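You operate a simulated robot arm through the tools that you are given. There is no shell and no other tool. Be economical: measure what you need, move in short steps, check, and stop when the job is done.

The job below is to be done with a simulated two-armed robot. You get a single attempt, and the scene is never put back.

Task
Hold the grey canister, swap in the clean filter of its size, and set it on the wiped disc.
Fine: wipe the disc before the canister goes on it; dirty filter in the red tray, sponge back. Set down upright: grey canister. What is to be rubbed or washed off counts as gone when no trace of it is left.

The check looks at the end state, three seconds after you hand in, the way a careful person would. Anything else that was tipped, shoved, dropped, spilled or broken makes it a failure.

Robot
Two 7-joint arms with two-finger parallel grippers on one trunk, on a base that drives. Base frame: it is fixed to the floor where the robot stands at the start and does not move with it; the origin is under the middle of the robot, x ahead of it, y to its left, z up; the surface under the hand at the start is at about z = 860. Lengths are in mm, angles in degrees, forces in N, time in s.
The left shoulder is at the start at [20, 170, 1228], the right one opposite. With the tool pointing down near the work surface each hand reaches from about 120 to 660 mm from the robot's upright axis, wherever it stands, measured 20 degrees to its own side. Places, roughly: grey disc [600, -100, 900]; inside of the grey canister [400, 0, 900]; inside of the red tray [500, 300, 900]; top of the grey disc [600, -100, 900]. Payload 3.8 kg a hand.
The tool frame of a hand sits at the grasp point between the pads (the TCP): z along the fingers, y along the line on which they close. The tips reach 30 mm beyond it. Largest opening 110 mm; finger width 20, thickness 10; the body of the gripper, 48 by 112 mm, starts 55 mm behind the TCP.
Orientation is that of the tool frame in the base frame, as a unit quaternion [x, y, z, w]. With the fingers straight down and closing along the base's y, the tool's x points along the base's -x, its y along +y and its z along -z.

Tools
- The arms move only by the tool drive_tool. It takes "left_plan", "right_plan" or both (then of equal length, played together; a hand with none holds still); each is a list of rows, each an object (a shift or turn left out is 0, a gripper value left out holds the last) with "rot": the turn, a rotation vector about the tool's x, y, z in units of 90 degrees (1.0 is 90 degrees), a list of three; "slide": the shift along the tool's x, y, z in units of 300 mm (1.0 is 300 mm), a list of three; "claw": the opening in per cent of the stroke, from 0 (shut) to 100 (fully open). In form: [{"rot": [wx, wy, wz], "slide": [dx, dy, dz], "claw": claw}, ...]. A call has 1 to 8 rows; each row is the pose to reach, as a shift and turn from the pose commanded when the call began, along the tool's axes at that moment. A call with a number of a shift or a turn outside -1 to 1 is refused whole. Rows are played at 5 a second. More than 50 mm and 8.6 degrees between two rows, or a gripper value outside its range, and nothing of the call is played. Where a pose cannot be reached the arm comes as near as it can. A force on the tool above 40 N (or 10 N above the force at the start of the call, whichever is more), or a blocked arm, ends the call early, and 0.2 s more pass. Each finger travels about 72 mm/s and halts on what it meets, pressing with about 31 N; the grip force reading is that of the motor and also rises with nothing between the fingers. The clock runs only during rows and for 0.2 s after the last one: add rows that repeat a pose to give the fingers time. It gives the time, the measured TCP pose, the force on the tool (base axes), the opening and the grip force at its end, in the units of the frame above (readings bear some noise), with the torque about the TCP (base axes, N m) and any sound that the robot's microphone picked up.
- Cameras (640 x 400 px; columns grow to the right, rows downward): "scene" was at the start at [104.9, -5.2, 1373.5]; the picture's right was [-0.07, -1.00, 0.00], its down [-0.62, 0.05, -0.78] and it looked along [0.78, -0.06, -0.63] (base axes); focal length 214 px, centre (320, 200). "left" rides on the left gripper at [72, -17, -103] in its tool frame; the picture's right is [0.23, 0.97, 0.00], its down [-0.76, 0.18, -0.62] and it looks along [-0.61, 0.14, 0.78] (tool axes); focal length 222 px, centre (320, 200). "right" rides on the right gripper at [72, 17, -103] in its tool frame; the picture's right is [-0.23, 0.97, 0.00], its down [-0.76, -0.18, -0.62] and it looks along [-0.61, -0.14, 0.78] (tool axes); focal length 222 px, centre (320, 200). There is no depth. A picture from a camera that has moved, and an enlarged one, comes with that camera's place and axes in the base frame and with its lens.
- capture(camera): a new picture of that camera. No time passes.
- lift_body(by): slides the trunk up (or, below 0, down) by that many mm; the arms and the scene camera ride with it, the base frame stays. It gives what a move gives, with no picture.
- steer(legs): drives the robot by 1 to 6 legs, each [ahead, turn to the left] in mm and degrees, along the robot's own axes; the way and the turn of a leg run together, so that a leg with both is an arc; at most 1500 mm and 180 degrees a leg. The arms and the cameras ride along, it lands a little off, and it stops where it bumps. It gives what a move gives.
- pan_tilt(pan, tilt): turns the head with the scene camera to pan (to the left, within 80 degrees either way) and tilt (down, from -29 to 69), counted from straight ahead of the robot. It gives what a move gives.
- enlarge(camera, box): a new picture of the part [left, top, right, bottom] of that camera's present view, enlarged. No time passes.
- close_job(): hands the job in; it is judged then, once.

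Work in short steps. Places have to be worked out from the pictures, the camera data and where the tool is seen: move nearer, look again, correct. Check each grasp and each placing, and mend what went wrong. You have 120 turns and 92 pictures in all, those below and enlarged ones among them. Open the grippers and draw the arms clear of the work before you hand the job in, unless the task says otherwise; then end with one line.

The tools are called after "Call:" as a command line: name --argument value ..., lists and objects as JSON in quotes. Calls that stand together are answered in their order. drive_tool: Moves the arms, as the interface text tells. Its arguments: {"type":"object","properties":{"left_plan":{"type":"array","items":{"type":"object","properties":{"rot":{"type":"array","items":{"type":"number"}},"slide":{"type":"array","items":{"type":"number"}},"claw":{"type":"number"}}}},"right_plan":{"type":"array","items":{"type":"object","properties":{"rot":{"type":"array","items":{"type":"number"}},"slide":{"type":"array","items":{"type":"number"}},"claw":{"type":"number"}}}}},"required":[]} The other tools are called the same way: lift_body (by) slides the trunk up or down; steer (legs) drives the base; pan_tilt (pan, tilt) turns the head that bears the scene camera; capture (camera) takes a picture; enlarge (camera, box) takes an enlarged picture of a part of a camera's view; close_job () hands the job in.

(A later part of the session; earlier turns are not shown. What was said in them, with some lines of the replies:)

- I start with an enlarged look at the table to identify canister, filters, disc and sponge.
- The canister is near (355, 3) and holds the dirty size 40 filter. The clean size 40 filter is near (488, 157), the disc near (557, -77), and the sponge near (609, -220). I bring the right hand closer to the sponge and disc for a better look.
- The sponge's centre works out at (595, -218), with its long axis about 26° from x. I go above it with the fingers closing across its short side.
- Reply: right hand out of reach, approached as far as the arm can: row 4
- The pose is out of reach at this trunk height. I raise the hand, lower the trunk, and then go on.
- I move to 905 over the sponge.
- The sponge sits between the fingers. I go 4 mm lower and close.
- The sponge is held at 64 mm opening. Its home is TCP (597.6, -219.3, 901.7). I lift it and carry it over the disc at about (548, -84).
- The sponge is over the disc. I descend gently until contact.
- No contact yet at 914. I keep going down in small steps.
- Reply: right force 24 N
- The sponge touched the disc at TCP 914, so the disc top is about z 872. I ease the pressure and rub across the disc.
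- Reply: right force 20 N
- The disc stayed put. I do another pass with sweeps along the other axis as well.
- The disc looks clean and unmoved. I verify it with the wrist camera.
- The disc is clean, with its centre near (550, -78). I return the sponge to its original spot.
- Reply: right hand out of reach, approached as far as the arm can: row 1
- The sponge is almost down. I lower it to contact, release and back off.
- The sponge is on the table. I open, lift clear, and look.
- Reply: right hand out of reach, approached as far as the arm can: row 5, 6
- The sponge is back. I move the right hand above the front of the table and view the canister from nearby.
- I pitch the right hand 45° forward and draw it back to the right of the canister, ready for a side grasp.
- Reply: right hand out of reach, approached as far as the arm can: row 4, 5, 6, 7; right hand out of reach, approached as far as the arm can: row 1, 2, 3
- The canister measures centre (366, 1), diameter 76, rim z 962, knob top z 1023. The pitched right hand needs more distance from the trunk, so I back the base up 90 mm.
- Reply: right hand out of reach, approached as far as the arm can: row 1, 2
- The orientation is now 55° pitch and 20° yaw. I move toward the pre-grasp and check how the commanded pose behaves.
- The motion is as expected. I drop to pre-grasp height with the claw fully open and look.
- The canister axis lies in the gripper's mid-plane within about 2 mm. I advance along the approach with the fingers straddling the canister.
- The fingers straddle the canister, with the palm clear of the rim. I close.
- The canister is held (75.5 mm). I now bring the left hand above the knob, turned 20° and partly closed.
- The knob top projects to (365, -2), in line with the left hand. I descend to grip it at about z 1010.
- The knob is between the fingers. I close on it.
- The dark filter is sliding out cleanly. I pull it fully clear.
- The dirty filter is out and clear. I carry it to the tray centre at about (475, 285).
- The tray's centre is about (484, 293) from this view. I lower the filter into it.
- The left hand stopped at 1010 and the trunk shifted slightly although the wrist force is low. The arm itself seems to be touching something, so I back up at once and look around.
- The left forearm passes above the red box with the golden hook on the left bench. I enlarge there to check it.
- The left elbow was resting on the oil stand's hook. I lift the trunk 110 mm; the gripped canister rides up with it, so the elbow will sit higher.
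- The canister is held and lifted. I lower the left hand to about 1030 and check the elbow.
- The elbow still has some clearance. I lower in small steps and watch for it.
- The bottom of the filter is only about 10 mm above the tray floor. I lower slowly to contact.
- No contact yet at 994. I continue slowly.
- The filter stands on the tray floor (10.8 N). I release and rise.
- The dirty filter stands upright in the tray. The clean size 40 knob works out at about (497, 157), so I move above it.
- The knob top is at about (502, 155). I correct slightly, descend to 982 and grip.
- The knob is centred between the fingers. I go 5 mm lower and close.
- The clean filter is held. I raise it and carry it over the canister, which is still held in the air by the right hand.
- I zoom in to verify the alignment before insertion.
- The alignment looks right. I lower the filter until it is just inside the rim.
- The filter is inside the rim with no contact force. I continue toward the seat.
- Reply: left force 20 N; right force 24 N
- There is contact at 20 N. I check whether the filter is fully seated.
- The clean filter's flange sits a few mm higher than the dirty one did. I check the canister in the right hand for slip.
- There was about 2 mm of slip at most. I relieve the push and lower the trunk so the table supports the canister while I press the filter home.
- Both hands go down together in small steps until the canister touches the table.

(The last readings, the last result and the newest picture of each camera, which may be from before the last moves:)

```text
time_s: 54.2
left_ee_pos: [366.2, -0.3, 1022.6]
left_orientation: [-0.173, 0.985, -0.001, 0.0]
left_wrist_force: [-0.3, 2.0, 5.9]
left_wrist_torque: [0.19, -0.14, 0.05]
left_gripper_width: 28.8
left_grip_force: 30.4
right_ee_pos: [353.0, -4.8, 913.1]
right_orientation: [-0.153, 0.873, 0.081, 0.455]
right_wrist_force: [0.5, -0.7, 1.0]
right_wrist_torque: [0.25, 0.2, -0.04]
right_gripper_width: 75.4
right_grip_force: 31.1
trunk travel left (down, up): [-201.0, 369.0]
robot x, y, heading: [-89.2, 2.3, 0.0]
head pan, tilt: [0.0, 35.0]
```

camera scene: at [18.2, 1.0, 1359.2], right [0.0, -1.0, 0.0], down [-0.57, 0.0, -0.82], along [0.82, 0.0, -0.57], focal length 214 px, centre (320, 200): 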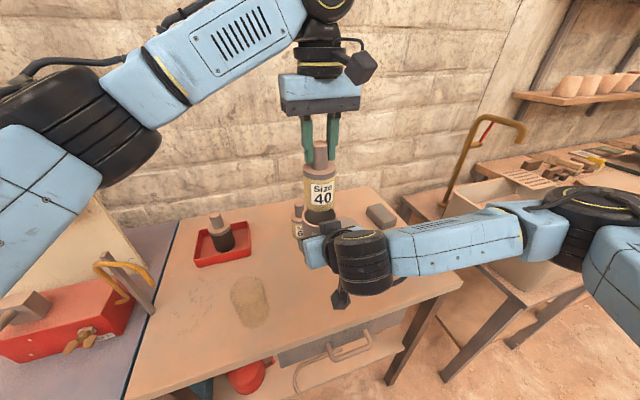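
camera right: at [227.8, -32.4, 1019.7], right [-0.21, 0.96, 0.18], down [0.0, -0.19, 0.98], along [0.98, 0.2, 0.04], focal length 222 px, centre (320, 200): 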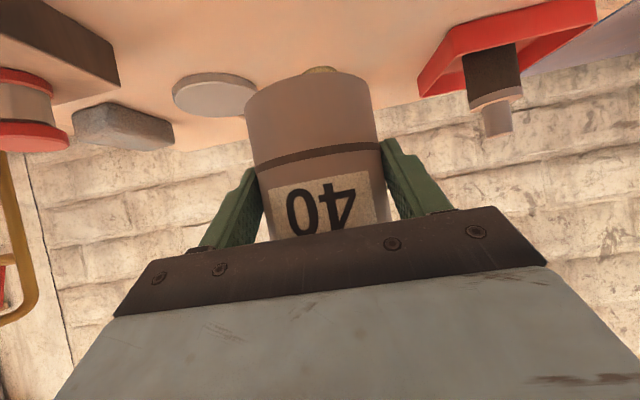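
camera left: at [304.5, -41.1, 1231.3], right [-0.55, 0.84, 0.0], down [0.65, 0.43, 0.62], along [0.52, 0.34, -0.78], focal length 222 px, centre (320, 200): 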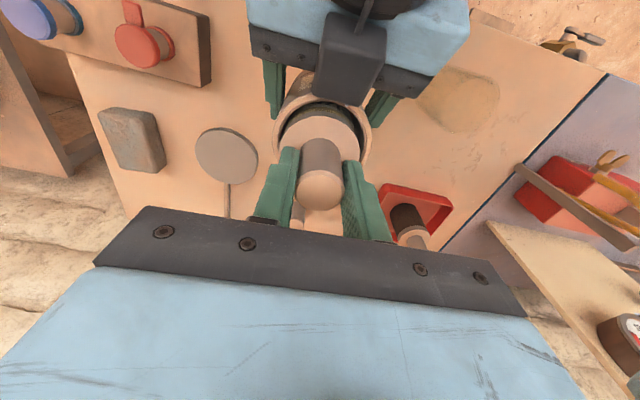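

The right force shows table support at TCP 913. I now press the filter down.

Call:
drive_tool --left_plan '[{"slide": [0, 0, 0.01]}, {"slide": [0, 0, 0.018]}, {"slide": [0, 0, 0.026]}, {"slide": [0, 0, 0.026]}]'

Call:
enlarge --camera "scene" --box '[290, 140, 350, 200]'

```text
time_s: 55.2
left_ee_pos: [366.5, -0.2, 1015.1]
left_orientation: [-0.174, 0.985, 0.0, 0.001]
left_wrist_force: [-1.6, 0.2, 23.7]
left_wrist_torque: [0.17, -0.01, 0.18]
left_gripper_width: 28.9
left_grip_force: 31.2
right_ee_pos: [354.4, -3.6, 913.2]
right_orientation: [-0.153, 0.874, 0.079, 0.455]
right_wrist_force: [10.7, 2.1, 3.4]
right_wrist_torque: [0.45, -0.16, -0.21]
right_gripper_width: 75.6
right_grip_force: 30.4
trunk travel left (down, up): [-201.0, 369.0]
robot x, y, heading: [-85.0, 1.2, 0.0]
head pan, tilt: [0.0, 35.0]
```

```text
6.67 times, centred on (320, 170) of scene
camera zoom: at [17.1, 1.1, 1255.5], right [0.0, -1.0, 0.0], down [-0.57, 0.0, -0.82], along [0.82, 0.0, -0.57], focal length 1430 px, centre (320, 400)
```

zoom: 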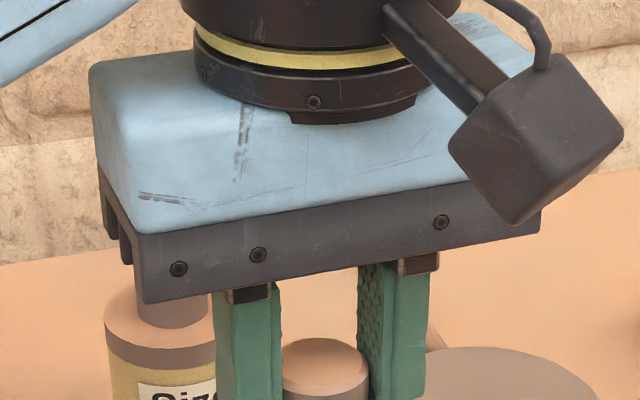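

It moved down 7.5 mm. I look at the seat again.

Call:
enlarge --camera "scene" --box '[280, 180, 360, 240]'

```text
6.67 times, centred on (320, 210) of scene
camera zoom: at [17.1, 1.1, 1255.5], right [0.0, -1.0, 0.0], down [-0.57, 0.0, -0.82], along [0.82, 0.0, -0.57], focal length 1430 px, centre (320, 133)
```

zoom: 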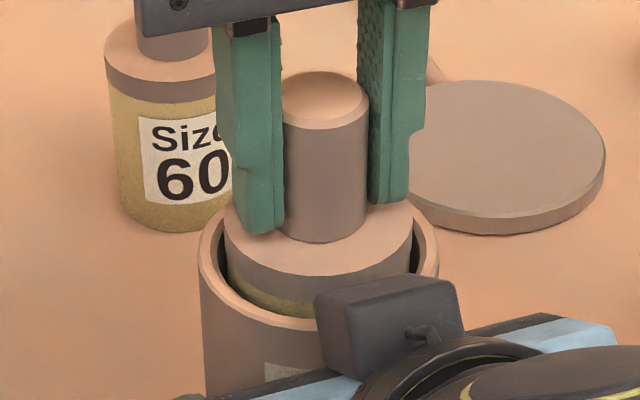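

The fingers slid 7 mm down the knob while the filter barely moved. It seems caught about 8 mm above its seat, so I wiggle it sideways a little under light pressure.

Call:
drive_tool --left_plan '[{"slide": [0.01, 0, -0.004]}, {"slide": [0.01, 0.01, -0.004]}, {"slide": [-0.01, 0.01, -0.004]}, {"slide": [-0.01, -0.01, -0.004]}, {"slide": [0.01, -0.01, -0.004]}, {"slide": [0, 0, -0.004]}]'

Call:
enlarge --camera "scene" --box '[280, 180, 360, 240]'

```text
time_s: 56.6
left_ee_pos: [366.1, -0.6, 1013.4]
left_orientation: [-0.174, 0.985, 0.0, 0.0]
left_wrist_force: [0.3, 0.1, -0.1]
left_wrist_torque: [0.04, -0.02, -0.02]
left_gripper_width: 28.7
left_grip_force: 31.0
right_ee_pos: [354.5, -5.1, 914.5]
right_orientation: [-0.155, 0.873, 0.08, 0.455]
right_wrist_force: [3.4, -1.6, 17.8]
right_wrist_torque: [-0.05, -0.49, 0.02]
right_gripper_width: 75.5
right_grip_force: 31.3
trunk travel left (down, up): [-201.0, 369.0]
robot x, y, heading: [-89.8, 0.7, 0.0]
head pan, tilt: [0.0, 35.0]
```

```text
6.67 times, centred on (320, 210) of scene
camera zoom: at [17.2, 0.6, 1255.4], right [0.0, -1.0, 0.0], down [-0.57, 0.0, -0.82], along [0.82, 0.0, -0.57], focal length 1430 px, centre (320, 133)
```

zoom: 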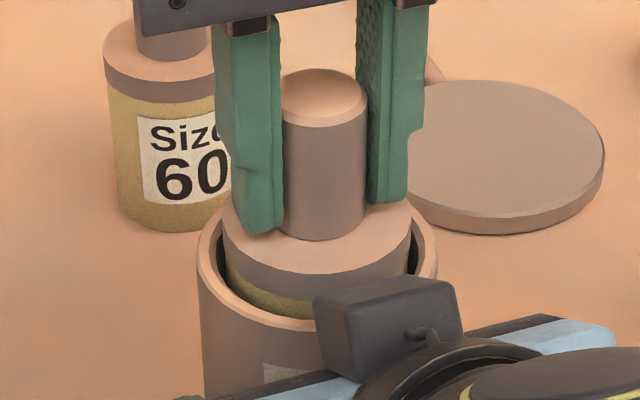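

The filter is still about 9 mm high compared with the dirty one. I check the front-back centring with the left wrist camera.

Call:
enlarge --camera "left" --box '[240, 50, 400, 230]'

```text
2.22 times, centred on (320, 140) of left
camera zoom: at [303.8, -41.6, 1117.8], right [-0.55, 0.84, 0.0], down [0.65, 0.43, 0.62], along [0.52, 0.34, -0.78], focal length 494 px, centre (320, 333)
```

zoom: 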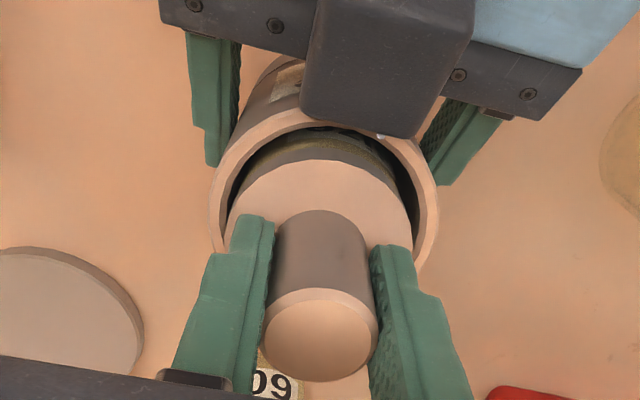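

The filter may be slightly tilted or offset in the hand and jammed. I release it to let it settle freely in the canister.

Call:
drive_tool --left_plan '[{"claw": 45}, {"claw": 55}, {"claw": 55}, {"slide": [0, 0, -0.1]}, {"slide": [0, 0, -0.25]}]'

Call:
enlarge --camera "left" --box '[240, 20, 400, 180]'

Call:
enlarge --camera "scene" --box '[280, 180, 360, 240]'

```text
time_s: 57.8
left_ee_pos: [364.3, -1.1, 1089.0]
left_orientation: [-0.174, 0.985, 0.0, 0.0]
left_wrist_force: [-0.2, 0.1, -1.3]
left_wrist_torque: [-0.01, -0.01, 0.02]
left_gripper_width: 60.5
left_grip_force: 0.1
right_ee_pos: [352.7, -4.6, 914.6]
right_orientation: [-0.153, 0.874, 0.08, 0.455]
right_wrist_force: [1.6, -2.9, 21.4]
right_wrist_torque: [-0.04, -0.33, -0.13]
right_gripper_width: 75.8
right_grip_force: 31.1
trunk travel left (down, up): [-201.0, 369.0]
robot x, y, heading: [-89.0, -1.0, 0.2]
head pan, tilt: [0.0, 35.0]
```

```text
2.50 times, centred on (320, 100) of left
camera zoom: at [302.6, -41.6, 1193.1], right [-0.55, 0.84, 0.0], down [0.65, 0.43, 0.62], along [0.52, 0.34, -0.78], focal length 555 px, centre (320, 450)
```

zoom: 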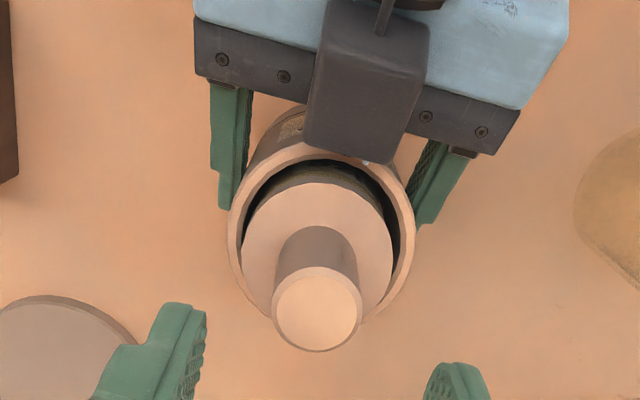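

```text
6.67 times, centred on (320, 210) of scene
camera zoom: at [16.9, 0.7, 1255.5], right [0.0, -1.0, 0.0], down [-0.57, 0.0, -0.82], along [0.82, 0.0, -0.57], focal length 1430 px, centre (320, 133)
```

zoom: 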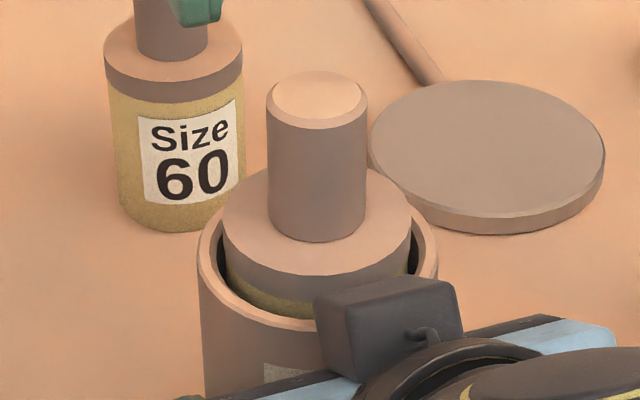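

It is still high. I ease the right hand's pressure, lift the canister slightly and shake it gently so the filter can centre and drop.

Call:
drive_tool --right_plan '[{"slide": [-0.027, 0, -0.019]}, {"slide": [-0.027, 0.015, -0.019]}, {"slide": [-0.027, -0.015, -0.019]}, {"slide": [-0.027, 0.015, -0.019]}, {"slide": [-0.035, 0, -0.007]}, {"slide": [-0.019, 0, -0.031]}, {"slide": [-0.035, 0, -0.007]}, {"slide": [-0.027, 0, -0.019]}]'

Call:
enlarge --camera "scene" --box '[280, 180, 360, 240]'

```text
time_s: 59.6
left_ee_pos: [364.3, -0.0, 1088.6]
left_orientation: [-0.173, 0.985, 0.0, 0.0]
left_wrist_force: [-0.1, 0.2, 0.6]
left_wrist_torque: [0.0, 0.03, 0.03]
left_gripper_width: 60.6
left_grip_force: 0.1
right_ee_pos: [354.2, -4.1, 921.7]
right_orientation: [-0.153, 0.874, 0.08, 0.453]
right_wrist_force: [0.4, -0.2, -3.7]
right_wrist_torque: [0.0, 0.04, -0.01]
right_gripper_width: 75.4
right_grip_force: 30.6
trunk travel left (down, up): [-201.0, 369.0]
robot x, y, heading: [-88.2, 1.0, -0.3]
head pan, tilt: [0.0, 35.0]
```

```text
6.67 times, centred on (320, 210) of scene
camera zoom: at [18.0, 0.9, 1255.3], right [0.0, -1.0, 0.0], down [-0.57, 0.0, -0.82], along [0.82, 0.0, -0.57], focal length 1430 px, centre (320, 133)
```

zoom: 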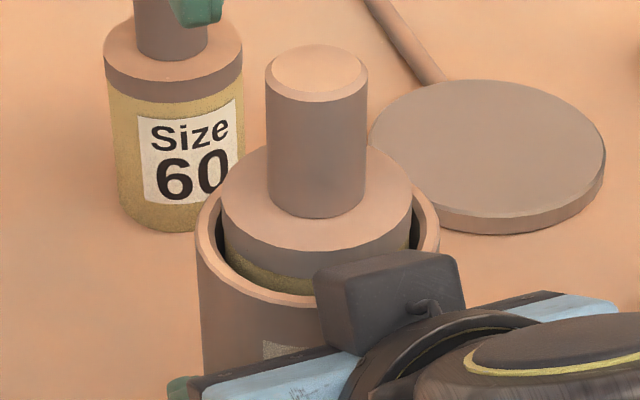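

It is unchanged, so it looks like a snug fit that needs a firm push. I set the canister back on the table and close the left fingers to use as a pusher over the knob.

Call:
drive_tool --left_plan '[{"claw": 0}, {"claw": 0}, {"claw": 0}, {"slide": [-0.005, 0, 0.04], "claw": 0}]' --right_plan '[{"slide": [0.01, 0, 0.007]}, {"slide": [0.0164, 0, 0.0115]}, {"slide": [0.0205, 0, 0.0144]}, {"slide": [0.0218, 0, 0.0153]}]'

```text
time_s: 60.6
left_ee_pos: [368.1, -0.2, 1077.4]
left_orientation: [-0.174, 0.985, 0.0, 0.001]
left_wrist_force: [-0.2, -1.0, 0.6]
left_wrist_torque: [0.0, -0.02, 0.02]
left_gripper_width: 0.1
left_grip_force: 30.6
right_ee_pos: [353.8, -3.7, 913.4]
right_orientation: [-0.153, 0.875, 0.079, 0.453]
right_wrist_force: [0.2, -0.1, -3.6]
right_wrist_torque: [-0.01, 0.04, -0.03]
right_gripper_width: 75.4
right_grip_force: 31.4
trunk travel left (down, up): [-201.0, 369.0]
robot x, y, heading: [-87.5, -0.9, 0.1]
head pan, tilt: [0.0, 35.0]
```

There is no table contact yet. I lower the right hand a few mm more.

Call:
drive_tool --right_plan '[{"slide": [0.0041, 0, 0.0029]}, {"slide": [0.0082, 0, 0.0057]}, {"slide": [0.011, 0, 0.0077]}, {"slide": [0.0137, 0, 0.0096]}]'

```text
time_s: 61.6
left_ee_pos: [365.9, -1.0, 1077.7]
left_orientation: [-0.173, 0.985, 0.0, 0.001]
left_wrist_force: [-0.5, -0.7, -0.1]
left_wrist_torque: [0.0, 0.02, -0.05]
left_gripper_width: 0.1
left_grip_force: 31.3
right_ee_pos: [353.7, -5.0, 913.0]
right_orientation: [-0.153, 0.873, 0.08, 0.457]
right_wrist_force: [-1.5, -3.5, 23.8]
right_wrist_torque: [-0.01, -0.2, 0.02]
right_gripper_width: 75.6
right_grip_force: 30.5
trunk travel left (down, up): [-201.0, 369.0]
robot x, y, heading: [-90.4, -1.1, -0.2]
head pan, tilt: [0.0, 35.0]
```

The canister is on the table. I ease the right hand and press down on the knob top with the left.

Call:
drive_tool --left_plan '[{"slide": [0, 0, 0.04]}, {"slide": [0, 0, 0.06]}, {"slide": [0, 0, 0.07]}, {"slide": [0, 0, 0.077]}, {"slide": [0, 0, 0.083]}, {"slide": [0, 0, 0.09]}, {"slide": [0, 0, 0.097]}]' --right_plan '[{"slide": [-0.0085, 0, -0.006]}, {"slide": [-0.0085, 0, -0.006]}, {"slide": [-0.0085, 0, -0.006]}, {"slide": [-0.0085, 0, -0.006]}, {"slide": [-0.0085, 0, -0.006]}, {"slide": [-0.0085, 0, -0.006]}, {"slide": [-0.0085, 0, -0.006]}]'

Call:
enlarge --camera "scene" --box '[280, 180, 360, 240]'

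```text
time_s: 63.1
left_ee_pos: [366.8, -0.1, 1055.2]
left_orientation: [-0.173, 0.985, -0.004, 0.003]
left_wrist_force: [-1.9, 1.3, 7.6]
left_wrist_torque: [0.0, 0.07, -0.02]
left_gripper_width: 0.1
left_grip_force: 30.7
right_ee_pos: [353.5, -3.2, 912.7]
right_orientation: [-0.153, 0.874, 0.079, 0.455]
right_wrist_force: [-2.4, -1.4, 6.2]
right_wrist_torque: [-0.23, 0.69, 0.0]
right_gripper_width: 75.7
right_grip_force: 30.8
trunk travel left (down, up): [-201.0, 369.0]
robot x, y, heading: [-89.4, 1.5, 0.2]
head pan, tilt: [0.0, 35.0]
stopped in row 7 (left hand): the force on the tool passed its limit at 44 N (the readings are from after the stop); the commanded pose is now the measured one
```

```text
6.67 times, centred on (320, 210) of scene
camera zoom: at [16.7, 1.1, 1255.2], right [0.0, -1.0, 0.0], down [-0.57, 0.0, -0.82], along [0.82, 0.0, -0.57], focal length 1430 px, centre (320, 133)
```

zoom: 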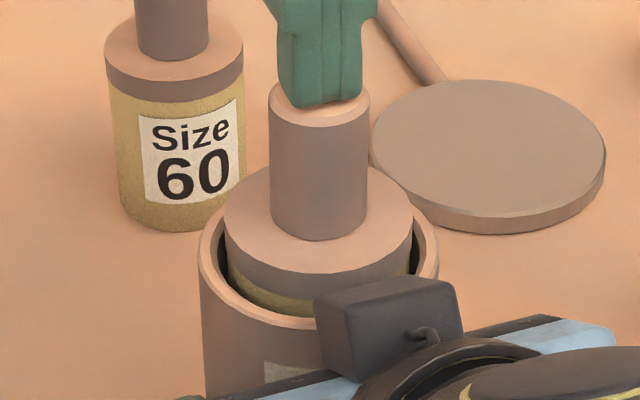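

Even 44 N does not move it, so something is geometrically in the way. I regrip the knob, pull the filter out and look inside the canister.

Call:
drive_tool --left_plan '[{"slide": [0, 0, -0.05]}, {"slide": [0, 0, -0.07], "claw": 55}, {"slide": [0, 0, -0.07], "claw": 55}, {"slide": [0, 0, -0.07], "claw": 55}, {"slide": [0, 0, 0.04]}, {"slide": [0, 0, 0.135]}, {"slide": [0, 0, 0.135], "claw": 15}, {"slide": [0, 0, 0.135], "claw": 15}]'

Call:
drive_tool --left_plan '[{"claw": 15}, {"slide": [0, 0, -0.1]}, {"slide": [0, 0, -0.25]}, {"slide": [0, 0, -0.4]}, {"slide": [-0.15, 0, -0.5]}, {"slide": [-0.3, 0, -0.5]}, {"slide": [-0.35, 0, -0.5]}]'

Call:
capture --camera "left"

Call:
capture --camera "scene"

```text
time_s: 64.9
left_ee_pos: [366.9, 0.5, 1013.5]
left_orientation: [-0.173, 0.985, -0.004, 0.004]
left_wrist_force: [-0.1, 0.4, 1.4]
left_wrist_torque: [0.09, -0.04, 0.01]
left_gripper_width: 28.6
left_grip_force: 31.4
right_ee_pos: [353.7, -4.6, 913.4]
right_orientation: [-0.154, 0.874, 0.08, 0.454]
right_wrist_force: [-2.6, 1.7, 10.8]
right_wrist_torque: [0.09, 0.04, 0.05]
right_gripper_width: 75.4
right_grip_force: 31.2
trunk travel left (down, up): [-201.0, 369.0]
robot x, y, heading: [-89.5, 3.2, 0.0]
head pan, tilt: [0.0, 35.0]
```

```text
refused: row 5 steps farther than a row can; nothing moved
```

```text
23 pictures are left
camera left: at [305.0, -40.3, 1116.4], right [-0.55, 0.84, -0.01], down [0.65, 0.43, 0.63], along [0.53, 0.33, -0.78], focal length 222 px, centre (320, 200)
```

left: 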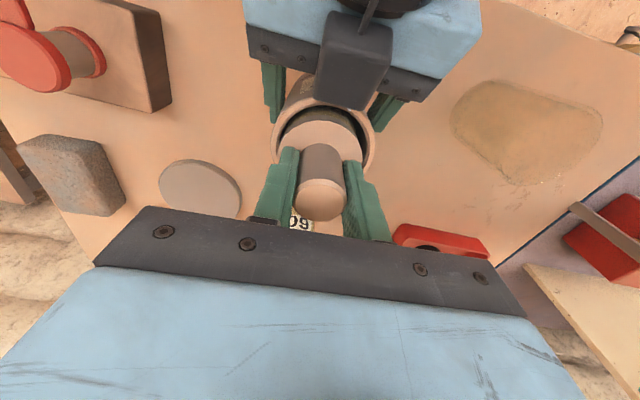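

```text
22 pictures are left
camera scene: at [17.1, 1.3, 1255.4], right [0.0, -1.0, 0.0], down [-0.57, 0.0, -0.82], along [0.82, 0.0, -0.57], focal length 214 px, centre (320, 200)
```

scene: 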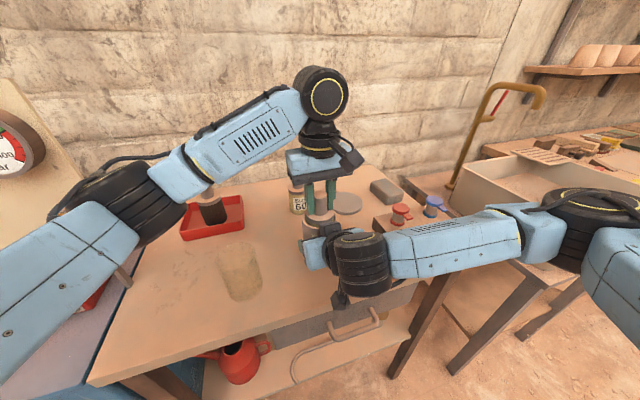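

The last row stepped too far, so nothing moved. I redo the pull, shifting away afterwards so the left camera looks straight down into the canister.

Call:
drive_tool --left_plan '[{"claw": 15}, {"slide": [0, 0, -0.1]}, {"slide": [0, 0, -0.25]}, {"slide": [0, 0, -0.4]}, {"slide": [0, 0, -0.5]}, {"slide": [-0.11, 0, -0.5]}, {"slide": [-0.21, 0, -0.5]}]'

Call:
enlarge --camera "left" --box '[240, 0, 400, 100]'

Call:
enlarge --camera "scene" --box '[260, 80, 400, 240]'

```text
time_s: 66.5
left_ee_pos: [425.3, 23.6, 1164.6]
left_orientation: [-0.173, 0.985, -0.004, 0.003]
left_wrist_force: [-0.4, 0.3, -0.7]
left_wrist_torque: [0.01, 0.01, -0.03]
left_gripper_width: 28.7
left_grip_force: 31.1
right_ee_pos: [354.2, -5.1, 911.1]
right_orientation: [-0.153, 0.874, 0.079, 0.455]
right_wrist_force: [-1.4, 0.4, 14.2]
right_wrist_torque: [0.33, -0.03, 0.23]
right_gripper_width: 75.8
right_grip_force: 31.0
trunk travel left (down, up): [-201.0, 369.0]
robot x, y, heading: [-87.6, 2.6, -0.0]
head pan, tilt: [0.0, 35.0]
```

```text
4.00 times, centred on (320, 50) of left
camera zoom: at [362.3, -17.7, 1267.6], right [-0.55, 0.84, -0.01], down [0.65, 0.43, 0.63], along [0.53, 0.33, -0.78], focal length 888 px, centre (320, 800)
```

zoom: 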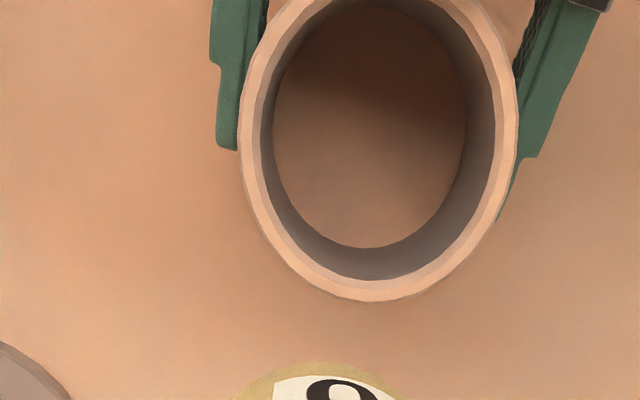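

```text
2.50 times, centred on (330, 160) of scene
camera zoom: at [16.9, 1.0, 1255.4], right [0.0, -1.0, 0.0], down [-0.57, 0.0, -0.82], along [0.82, 0.0, -0.57], focal length 536 px, centre (295, 300)
```

zoom: 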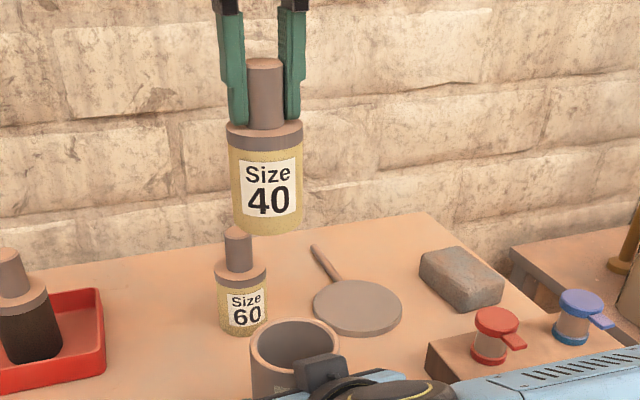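

Looking in, the canister is a plain cup with a flat floor. The left views show the filter sat about 3.5 mm too far from the robot, so its flange was resting on the far rim. I go back in with a 3 mm shift toward the robot.

Call:
drive_tool --left_plan '[{"slide": [0.12, 0, 0]}, {"slide": [0.22, 0, 0]}, {"slide": [0.22, 0, 0.15]}, {"slide": [0.22, 0, 0.28]}, {"slide": [0.22, 0, 0.4]}, {"slide": [0.22, 0, 0.46]}]'

Call:
enlarge --camera "left" --box '[240, 50, 400, 230]'

```text
time_s: 67.9
left_ee_pos: [365.1, -0.5, 1024.2]
left_orientation: [-0.173, 0.985, -0.004, 0.004]
left_wrist_force: [0.0, 0.9, -0.9]
left_wrist_torque: [0.02, 0.02, -0.01]
left_gripper_width: 28.4
left_grip_force: 31.0
right_ee_pos: [353.3, -4.5, 911.7]
right_orientation: [-0.153, 0.874, 0.079, 0.454]
right_wrist_force: [-3.5, -1.2, 16.4]
right_wrist_torque: [0.17, -0.14, -0.01]
right_gripper_width: 75.4
right_grip_force: 30.9
trunk travel left (down, up): [-201.0, 369.0]
robot x, y, heading: [-90.2, -0.2, -0.2]
head pan, tilt: [0.0, 35.0]
```

```text
2.22 times, centred on (320, 140) of left
camera zoom: at [301.6, -41.6, 1128.2], right [-0.55, 0.84, -0.01], down [0.65, 0.43, 0.63], along [0.53, 0.34, -0.78], focal length 494 px, centre (320, 333)
```

zoom: 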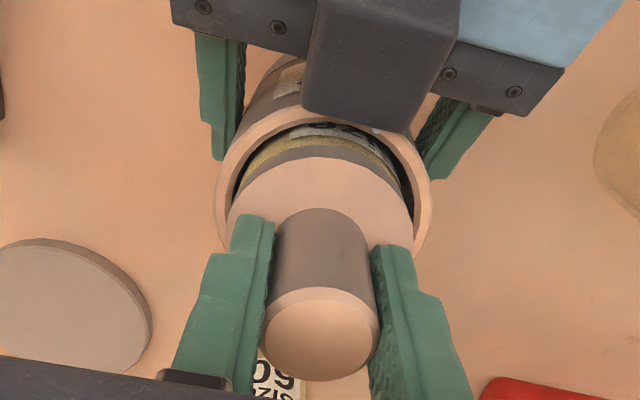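

The depth is better, and the flange sits about 1 mm left of centre. I correct that and lower in small steps.

Call:
drive_tool --left_plan '[{"slide": [0, 0.004, 0.015]}, {"slide": [0, 0.004, 0.03]}, {"slide": [0, 0.004, 0.042]}, {"slide": [0, 0.004, 0.055]}]'

```text
time_s: 68.9
left_ee_pos: [363.7, -0.9, 1011.5]
left_orientation: [-0.172, 0.985, -0.006, 0.006]
left_wrist_force: [-0.1, 0.0, 25.0]
left_wrist_torque: [0.45, 0.16, 0.1]
left_gripper_width: 28.9
left_grip_force: 31.1
right_ee_pos: [352.4, -4.7, 912.1]
right_orientation: [-0.153, 0.874, 0.079, 0.454]
right_wrist_force: [3.4, 2.6, 10.5]
right_wrist_torque: [0.24, -0.54, -0.11]
right_gripper_width: 75.6
right_grip_force: 30.7
trunk travel left (down, up): [-201.0, 369.0]
robot x, y, heading: [-88.0, -1.5, 0.2]
head pan, tilt: [0.0, 35.0]
```

Blocked again at 25 N, and the torque shows the contact is on the +y side. I back up, shift about 2 mm toward -y, and retry.

Call:
drive_tool --left_plan '[{"slide": [0, 0, -0.02]}, {"slide": [-0.001, -0.008, -0.025]}, {"slide": [-0.001, -0.008, -0.015]}, {"slide": [-0.001, -0.008, -0.007]}, {"slide": [-0.001, -0.008, 0]}]'

```text
time_s: 70.1
left_ee_pos: [365.7, -3.4, 1011.6]
left_orientation: [-0.173, 0.985, -0.006, 0.005]
left_wrist_force: [-2.5, -0.3, 24.9]
left_wrist_torque: [0.43, 0.36, 0.09]
left_gripper_width: 28.5
left_grip_force: 31.3
right_ee_pos: [353.6, -4.9, 912.1]
right_orientation: [-0.153, 0.874, 0.078, 0.454]
right_wrist_force: [5.6, 0.1, 9.2]
right_wrist_torque: [0.33, -0.32, 0.09]
right_gripper_width: 76.1
right_grip_force: 31.2
trunk travel left (down, up): [-201.0, 369.0]
robot x, y, heading: [-89.3, 0.2, -0.1]
head pan, tilt: [0.0, 35.0]
```

It is still blocked. The hand was also left tilted by about 1° after the force stop. I straighten it and run a small lateral search under light pressure.

Call:
drive_tool --left_plan '[{"slide": [-0.003, 0.009, -0.03], "rot": [-0.0086, 0.0049, 0]}, {"slide": [-0.003, 0.009, -0.007], "rot": [-0.0086, 0.0049, 0]}, {"slide": [0.005, 0.009, -0.005], "rot": [-0.0086, 0.0049, 0]}, {"slide": [0.003, 0.015, -0.005], "rot": [-0.0086, 0.0049, 0]}, {"slide": [-0.003, 0.017, -0.004], "rot": [-0.0086, 0.0049, 0]}, {"slide": [-0.011, 0.009, -0.004], "rot": [-0.0086, 0.0049, 0]}, {"slide": [-0.003, 0.001, -0.003], "rot": [-0.0086, 0.0049, 0]}, {"slide": [-0.003, 0.009, -0.003], "rot": [-0.0086, 0.0049, 0]}]'

```text
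time_s: 71.9
left_ee_pos: [365.1, -0.0, 1008.1]
left_orientation: [-0.174, 0.985, 0.002, -0.001]
left_wrist_force: [-0.5, 1.1, 21.8]
left_wrist_torque: [0.25, -0.35, 0.08]
left_gripper_width: 28.6
left_grip_force: 30.7
right_ee_pos: [354.6, -4.4, 910.6]
right_orientation: [-0.153, 0.874, 0.079, 0.454]
right_wrist_force: [4.8, 0.5, 7.9]
right_wrist_torque: [0.18, -0.21, -0.41]
right_gripper_width: 75.5
right_grip_force: 30.9
trunk travel left (down, up): [-201.0, 369.0]
robot x, y, heading: [-94.0, 1.8, -0.1]
head pan, tilt: [0.0, 35.0]
```

The hand is 3 mm lower now. I check whether the filter moved or the fingers slipped.

Call:
enlarge --camera "scene" --box '[280, 180, 360, 240]'

Call:
enlarge --camera "left" --box '[260, 70, 380, 190]'

```text
6.67 times, centred on (320, 210) of scene
camera zoom: at [16.6, 1.2, 1255.5], right [0.0, -1.0, 0.0], down [-0.57, 0.0, -0.82], along [0.82, 0.0, -0.57], focal length 1430 px, centre (320, 133)
```

zoom: 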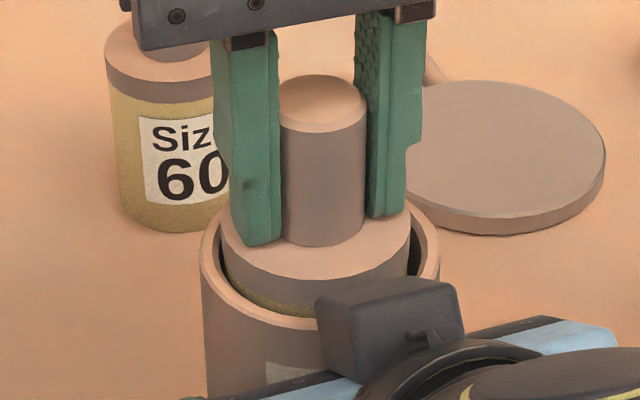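

```text
3.33 times, centred on (320, 130) of left
camera zoom: at [303.1, -40.6, 1113.8], right [-0.55, 0.84, 0.0], down [0.66, 0.43, 0.62], along [0.52, 0.34, -0.78], focal length 740 px, centre (320, 433)
```

zoom: 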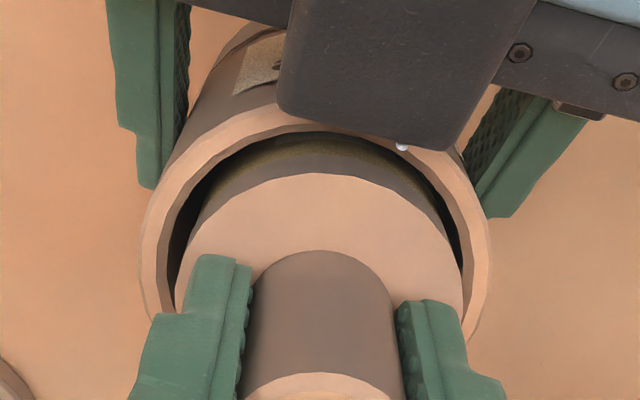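

The filter moved about 1 mm, and both the torque and the views say it must go toward -y and slightly -x. I search that way while pressing.

Call:
drive_tool --left_plan '[{"slide": [0.0038, -0.0057, -0.005]}, {"slide": [0.0038, -0.0057, 0.0]}, {"slide": [0.005, -0.0088, 0.0]}, {"slide": [0.0075, -0.0061, 0.0]}, {"slide": [0.0077, -0.0114, 0.0]}, {"slide": [0.0046, -0.0125, 0.0]}, {"slide": [0.005, -0.0088, 0.0]}]'

```text
time_s: 73.5
left_ee_pos: [363.4, -3.7, 1010.3]
left_orientation: [-0.172, 0.985, 0.002, -0.003]
left_wrist_force: [-1.8, 0.9, 14.3]
left_wrist_torque: [-0.06, -0.01, -0.01]
left_gripper_width: 28.6
left_grip_force: 31.5
right_ee_pos: [353.2, -4.8, 912.5]
right_orientation: [-0.153, 0.874, 0.079, 0.455]
right_wrist_force: [3.6, -1.9, 8.8]
right_wrist_torque: [-0.08, -0.04, -0.23]
right_gripper_width: 75.7
right_grip_force: 30.7
trunk travel left (down, up): [-201.0, 369.0]
robot x, y, heading: [-88.1, 0.7, -0.1]
head pan, tilt: [0.0, 35.0]
```

The torque is now near zero. I look again.

Call:
enlarge --camera "scene" --box '[280, 180, 360, 240]'

```text
6.67 times, centred on (320, 210) of scene
camera zoom: at [16.6, 0.9, 1255.4], right [0.0, -1.0, 0.0], down [-0.57, 0.0, -0.82], along [0.82, 0.0, -0.57], focal length 1430 px, centre (320, 133)
```

zoom: 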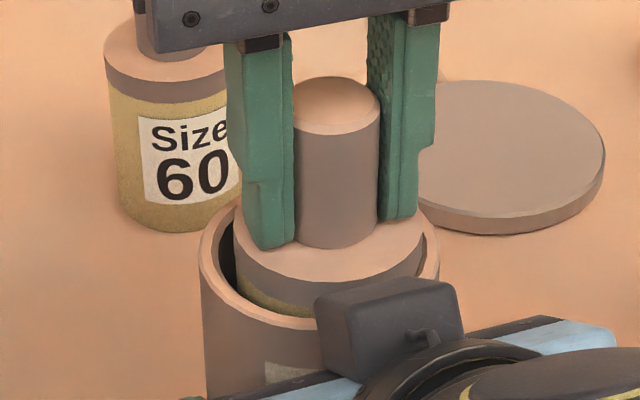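

The flange has clear gaps on both sides, moves freely sideways, and stops at the same height with zero torque. It is therefore standing flat on the canister's floor, so the filter is seated. I centre it, release it and draw the left hand up.

Call:
drive_tool --left_plan '[{"slide": [0, 0, -0.012]}, {"slide": [-0.0025, 0.007, -0.012]}, {"slide": [-0.0025, 0.007, -0.004], "claw": 45}, {"slide": [-0.0025, 0.007, -0.004], "claw": 55}, {"slide": [-0.0025, 0.007, -0.004], "claw": 55}, {"slide": [-0.0025, 0.007, -0.12]}, {"slide": [-0.0025, 0.007, -0.27]}, {"slide": [-0.0025, 0.007, -0.42]}]'

Call:
enlarge --camera "scene" --box '[260, 170, 380, 250]'

Call:
enlarge --camera "left" --box '[240, 30, 400, 160]'

```text
time_s: 75.3
left_ee_pos: [366.4, -0.1, 1135.0]
left_orientation: [-0.173, 0.985, 0.002, -0.002]
left_wrist_force: [0.4, -0.4, 1.0]
left_wrist_torque: [0.03, 0.0, 0.0]
left_gripper_width: 60.2
left_grip_force: 0.1
right_ee_pos: [352.9, -6.0, 913.2]
right_orientation: [-0.153, 0.874, 0.08, 0.454]
right_wrist_force: [-5.4, -2.6, 12.3]
right_wrist_torque: [-0.02, -0.13, -0.08]
right_gripper_width: 75.5
right_grip_force: 31.0
trunk travel left (down, up): [-201.0, 369.0]
robot x, y, heading: [-88.9, -1.7, -0.2]
head pan, tilt: [0.0, 35.0]
```

```text
5.00 times, centred on (320, 210) of scene
camera zoom: at [16.9, 0.8, 1255.4], right [0.0, -1.0, 0.0], down [-0.57, 0.0, -0.82], along [0.82, 0.0, -0.57], focal length 1072 px, centre (320, 150)
```

zoom: 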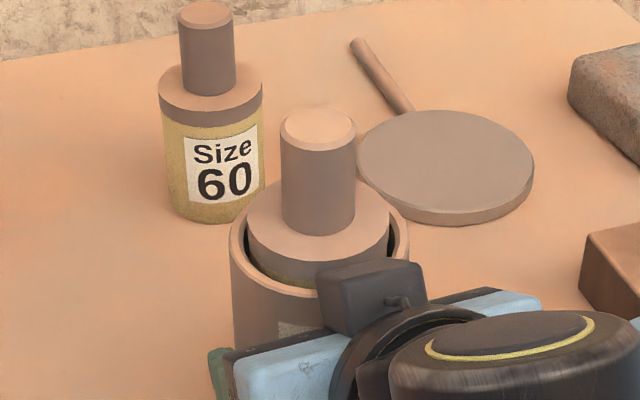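

```text
3.08 times, centred on (320, 95) of left
camera zoom: at [304.1, -41.2, 1239.8], right [-0.55, 0.84, 0.01], down [0.66, 0.42, 0.62], along [0.52, 0.34, -0.78], focal length 684 px, centre (320, 523)
```

zoom: 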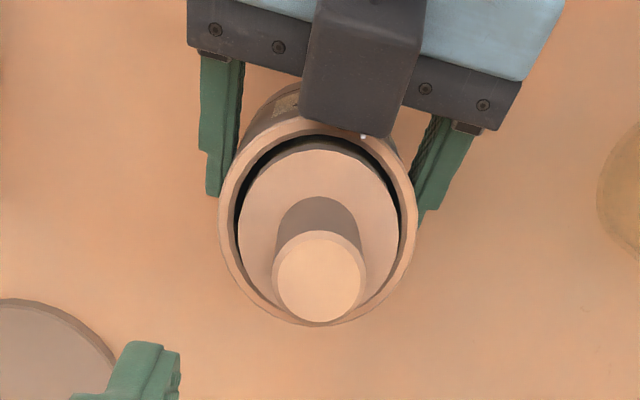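

After release the filter dropped fully home: the flange is flush with the rim and a gap runs all round. I move the left hand away and lift the canister with the right.

Call:
drive_tool --left_plan '[{"slide": [-0.09, 0.127, 0]}, {"slide": [-0.18, 0.254, 0]}, {"slide": [-0.27, 0.38, 0]}, {"slide": [-0.362, 0.507, 0]}]'

Call:
drive_tool --right_plan '[{"slide": [-0.03, 0, -0.021]}, {"slide": [-0.09, 0, -0.063]}, {"slide": [-0.15, 0, -0.105]}, {"slide": [-0.19, 0, -0.133]}]'

```text
time_s: 76.3
left_ee_pos: [414.9, 181.3, 1135.9]
left_orientation: [-0.173, 0.985, 0.002, -0.002]
left_wrist_force: [0.2, -0.9, -0.5]
left_wrist_torque: [0.01, -0.03, 0.0]
left_gripper_width: 60.7
left_grip_force: 0.0
right_ee_pos: [353.5, -4.8, 912.0]
right_orientation: [-0.153, 0.874, 0.08, 0.454]
right_wrist_force: [-1.9, 1.7, 10.9]
right_wrist_torque: [0.06, -0.1, -0.17]
right_gripper_width: 75.6
right_grip_force: 30.8
trunk travel left (down, up): [-201.0, 369.0]
robot x, y, heading: [-89.6, -0.9, 0.0]
head pan, tilt: [0.0, 35.0]
```

```text
time_s: 77.3
left_ee_pos: [416.7, 181.1, 1136.4]
left_orientation: [-0.174, 0.985, 0.003, -0.002]
left_wrist_force: [0.4, 0.7, 0.0]
left_wrist_torque: [0.03, -0.01, -0.01]
left_gripper_width: 60.3
left_grip_force: 0.0
right_ee_pos: [354.1, -3.8, 980.3]
right_orientation: [-0.153, 0.875, 0.079, 0.453]
right_wrist_force: [-0.3, 0.2, -3.9]
right_wrist_torque: [-0.07, 0.06, 0.0]
right_gripper_width: 75.7
right_grip_force: 31.4
trunk travel left (down, up): [-201.0, 369.0]
robot x, y, heading: [-88.6, -1.0, -0.0]
head pan, tilt: [0.0, 35.0]
```

The canister is lifted with the filter in it. I carry it over the disc, turning the hand straight ahead.

Call:
drive_tool --right_plan '[{"slide": [-0.047, -0.073, 0.066], "rot": [0.03, 0, 0.021]}, {"slide": [-0.093, -0.146, 0.132], "rot": [0.061, 0, 0.0425]}, {"slide": [-0.14, -0.219, 0.199], "rot": [0.091, 0, 0.064]}, {"slide": [-0.186, -0.291, 0.265], "rot": [0.121, 0, 0.085]}, {"slide": [-0.233, -0.364, 0.331], "rot": [0.152, 0, 0.106]}, {"slide": [-0.279, -0.437, 0.397], "rot": [0.182, 0, 0.1275]}]'

Call:
enlarge --camera "scene" --box '[260, 110, 460, 260]'

Call:
capture --camera "right"

```text
time_s: 78.7
left_ee_pos: [417.3, 180.5, 1134.8]
left_orientation: [-0.174, 0.985, 0.003, -0.004]
left_wrist_force: [0.0, 0.3, 0.2]
left_wrist_torque: [0.0, 0.02, 0.01]
left_gripper_width: 60.6
left_grip_force: 0.1
right_ee_pos: [537.1, -78.5, 981.2]
right_orientation: [0.001, 0.888, -0.002, 0.461]
right_wrist_force: [0.3, -0.3, -4.4]
right_wrist_torque: [0.01, 0.06, 0.03]
right_gripper_width: 75.7
right_grip_force: 31.4
trunk travel left (down, up): [-201.0, 369.0]
robot x, y, heading: [-88.4, 1.2, 0.0]
head pan, tilt: [0.0, 35.0]
```

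```text
2.67 times, centred on (360, 185) of scene
camera zoom: at [18.7, 1.0, 1255.2], right [0.0, -1.0, 0.0], down [-0.57, 0.0, -0.82], along [0.82, 0.0, -0.57], focal length 572 px, centre (213, 240)
```

zoom: 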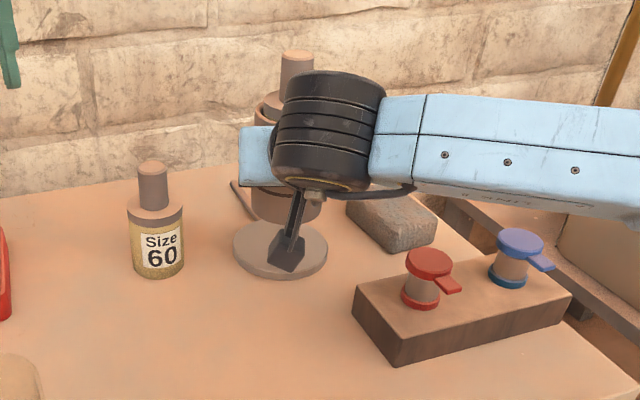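

```text
12 pictures are left
camera right: at [409.9, -62.1, 981.4], right [0.13, 0.97, 0.18], down [-0.07, -0.18, 0.98], along [0.99, -0.14, 0.04], focal length 222 px, centre (320, 200)
```

right: 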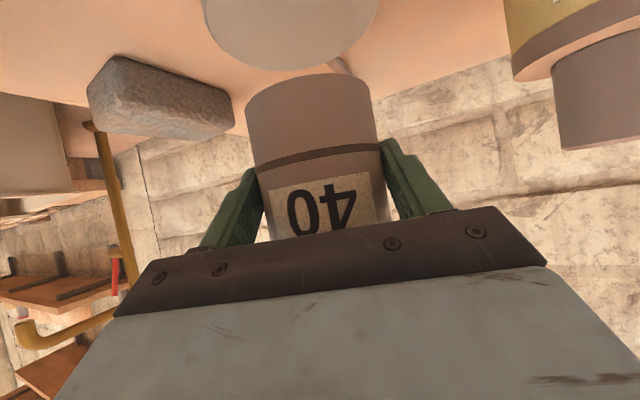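

The canister is above the disc at about (552, -78), upright. I lower to just above contact.

Call:
drive_tool --right_plan '[{"slide": [0.06, 0, 0.042]}, {"slide": [0.115, 0, 0.0806]}, {"slide": [0.139, 0, 0.0976]}, {"slide": [0.147, 0, 0.1033]}]'

Call:
drive_tool --right_plan '[{"slide": [0.0041, 0, 0.0029]}, {"slide": [0.0082, 0, 0.0057]}]'

```text
time_s: 79.7
left_ee_pos: [417.2, 179.6, 1135.0]
left_orientation: [-0.174, 0.985, 0.002, -0.002]
left_wrist_force: [-0.1, 0.3, -0.1]
left_wrist_torque: [-0.02, 0.0, -0.03]
left_gripper_width: 60.7
left_grip_force: 0.2
right_ee_pos: [535.7, -78.8, 925.4]
right_orientation: [0.0, 0.888, 0.0, 0.46]
right_wrist_force: [-0.2, -0.2, -4.8]
right_wrist_torque: [0.02, 0.09, 0.05]
right_gripper_width: 75.8
right_grip_force: 30.7
trunk travel left (down, up): [-201.0, 369.0]
robot x, y, heading: [-86.9, -2.0, 0.4]
head pan, tilt: [0.0, 35.0]
```

```text
time_s: 80.3
left_ee_pos: [417.0, 179.7, 1135.5]
left_orientation: [-0.173, 0.985, 0.002, -0.002]
left_wrist_force: [0.0, -0.8, 0.1]
left_wrist_torque: [0.02, 0.03, 0.0]
left_gripper_width: 60.3
left_grip_force: 0.2
right_ee_pos: [535.7, -78.5, 924.6]
right_orientation: [0.001, 0.887, -0.001, 0.462]
right_wrist_force: [0.0, -1.0, -0.2]
right_wrist_torque: [0.13, 0.07, 0.02]
right_gripper_width: 75.7
right_grip_force: 31.0
trunk travel left (down, up): [-201.0, 369.0]
robot x, y, heading: [-86.2, -0.1, 0.1]
head pan, tilt: [0.0, 35.0]
```

Contact is just beginning. I go 1 mm further and check with a picture before releasing.

Call:
drive_tool --right_plan '[{"slide": [0.0035, 0, 0.0025]}, {"slide": [0.0035, 0, 0.0025]}]'

Call:
capture --camera "right"

```text
time_s: 80.9
left_ee_pos: [415.7, 180.5, 1136.7]
left_orientation: [-0.174, 0.985, 0.003, -0.002]
left_wrist_force: [0.3, -0.5, 0.2]
left_wrist_torque: [0.0, -0.01, 0.0]
left_gripper_width: 60.4
left_grip_force: 0.1
right_ee_pos: [535.9, -78.8, 924.6]
right_orientation: [0.0, 0.886, 0.0, 0.463]
right_wrist_force: [0.3, -1.6, 9.4]
right_wrist_torque: [0.04, 0.32, -0.01]
right_gripper_width: 75.6
right_grip_force: 31.4
trunk travel left (down, up): [-201.0, 369.0]
robot x, y, heading: [-90.6, -1.2, -0.0]
head pan, tilt: [0.0, 35.0]
```

```text
11 pictures are left
camera right: at [409.5, -61.4, 924.8], right [0.13, 0.97, 0.19], down [-0.08, -0.18, 0.98], along [0.99, -0.14, 0.05], focal length 222 px, centre (320, 200)
```

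right: 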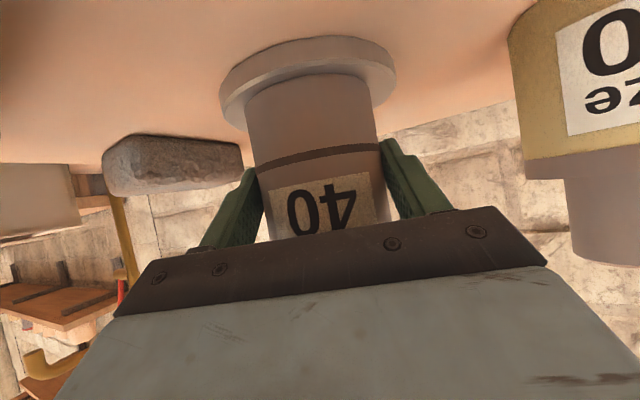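

The canister stands on the disc, well centred. I ease off, open, and back straight out along the approach.

Call:
drive_tool --right_plan '[{"slide": [-0.003, 0, -0.002]}, {"slide": [-0.003, 0, -0.002], "claw": 80}, {"slide": [-0.003, 0, -0.002], "claw": 98}, {"slide": [-0.003, 0, -0.002], "claw": 98}, {"slide": [0, 0, -0.06]}, {"slide": [0, 0, -0.16]}, {"slide": [0, 0, -0.28]}, {"slide": [0, 0, -0.42]}]'

Call:
capture --camera "right"

```text
time_s: 82.7
left_ee_pos: [415.5, 181.0, 1136.9]
left_orientation: [-0.173, 0.985, 0.002, -0.001]
left_wrist_force: [0.1, 0.5, 0.6]
left_wrist_torque: [-0.02, 0.01, 0.01]
left_gripper_width: 60.7
left_grip_force: 0.0
right_ee_pos: [432.2, -77.2, 995.3]
right_orientation: [0.001, 0.887, -0.001, 0.461]
right_wrist_force: [0.8, -0.1, -0.1]
right_wrist_torque: [-0.01, 0.0, 0.05]
right_gripper_width: 107.8
right_grip_force: 0.1
trunk travel left (down, up): [-201.0, 369.0]
robot x, y, heading: [-88.0, 3.0, -0.1]
head pan, tilt: [0.0, 35.0]
```

```text
10 pictures are left
camera right: at [306.2, -60.8, 996.4], right [0.13, 0.97, 0.18], down [-0.07, -0.18, 0.98], along [0.99, -0.14, 0.05], focal length 222 px, centre (320, 200)
```

right: 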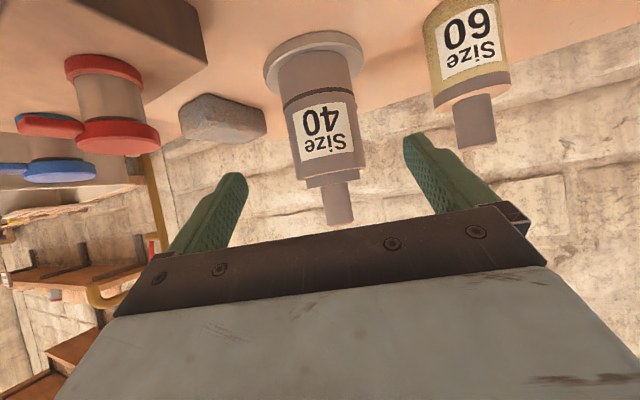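

The canister stands on the disc with the filter in it. I raise the right hand clear and check the whole scene.

Call:
drive_tool --right_plan '[{"slide": [-0.1, 0, -0.1]}, {"slide": [-0.2, 0, -0.2]}, {"slide": [-0.3, -0.05, -0.3]}, {"slide": [-0.4, -0.15, -0.35]}, {"slide": [-0.4, -0.3, -0.38]}, {"slide": [-0.4, -0.45, -0.38]}]'

Call:
capture --camera "scene"

Call:
enlarge --camera "scene" --box '[290, 120, 410, 220]'

```text
time_s: 84.1
left_ee_pos: [419.0, 180.1, 1135.5]
left_orientation: [-0.173, 0.985, 0.002, -0.002]
left_wrist_force: [0.1, -0.7, -0.5]
left_wrist_torque: [0.03, -0.02, 0.04]
left_gripper_width: 60.5
left_grip_force: 0.1
right_ee_pos: [408.4, -215.0, 1160.6]
right_orientation: [0.0, 0.888, 0.0, 0.46]
right_wrist_force: [0.4, -0.4, 0.0]
right_wrist_torque: [0.0, 0.01, 0.0]
right_gripper_width: 107.9
right_grip_force: 0.1
trunk travel left (down, up): [-201.0, 369.0]
robot x, y, heading: [-93.7, -3.0, -0.0]
head pan, tilt: [0.0, 35.0]
```

```text
9 pictures are left
camera scene: at [17.9, 0.2, 1255.3], right [0.0, -1.0, 0.0], down [-0.57, 0.0, -0.82], along [0.82, 0.0, -0.57], focal length 214 px, centre (320, 200)
```

scene: 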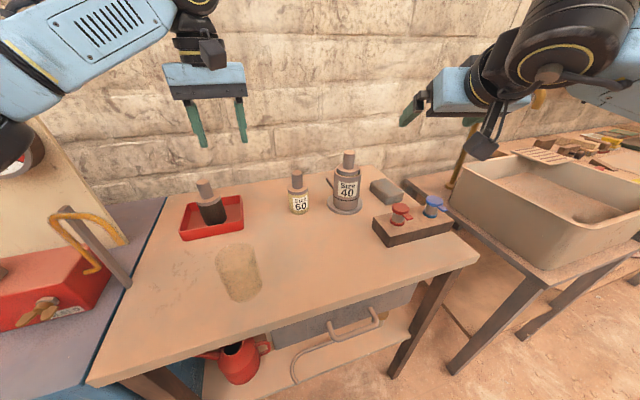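

```text
4.00 times, centred on (350, 170) of scene
camera zoom: at [17.9, 0.2, 1255.3], right [0.0, -1.0, 0.0], down [-0.57, 0.0, -0.82], along [0.82, 0.0, -0.57], focal length 858 px, centre (200, 320)
```

zoom: 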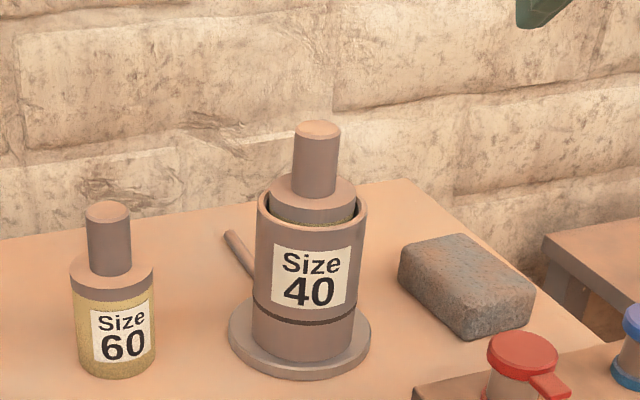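

The end state matches the task: the filter is as deep as the dirty one was (knob about 55 mm above the rim). The dirty filter is in the tray, the sponge is back and the disc is clean. I fully open the left gripper and hand in.

Call:
drive_tool --left_plan '[{"slide": [0, 0, -0.05], "claw": 100}, {"slide": [0, 0, -0.1], "claw": 100}, {"slide": [0, 0, -0.1], "claw": 100}]'

Call:
close_job

```text
time_s: 84.9
left_ee_pos: [416.9, 179.9, 1166.2]
left_orientation: [-0.173, 0.985, 0.002, -0.003]
left_wrist_force: [0.3, -0.1, -0.1]
left_wrist_torque: [-0.01, -0.03, 0.01]
left_gripper_width: 110.1
left_grip_force: 0.1
right_ee_pos: [409.3, -212.6, 1159.6]
right_orientation: [0.0, 0.888, -0.001, 0.46]
right_wrist_force: [0.9, -0.5, -0.5]
right_wrist_torque: [-0.04, -0.01, 0.0]
right_gripper_width: 107.8
right_grip_force: 0.1
trunk travel left (down, up): [-201.0, 369.0]
robot x, y, heading: [-84.1, -1.0, 0.1]
head pan, tilt: [0.0, 35.0]
```

```text
The job is handed in.
```

The grey canister, with the clean size 40 filter in it, stands upright on the wiped disc; the dirty filter is in the red tray, the sponge is back in its place, and the left elbow brushed the oil stand's hook once with no visible effect.
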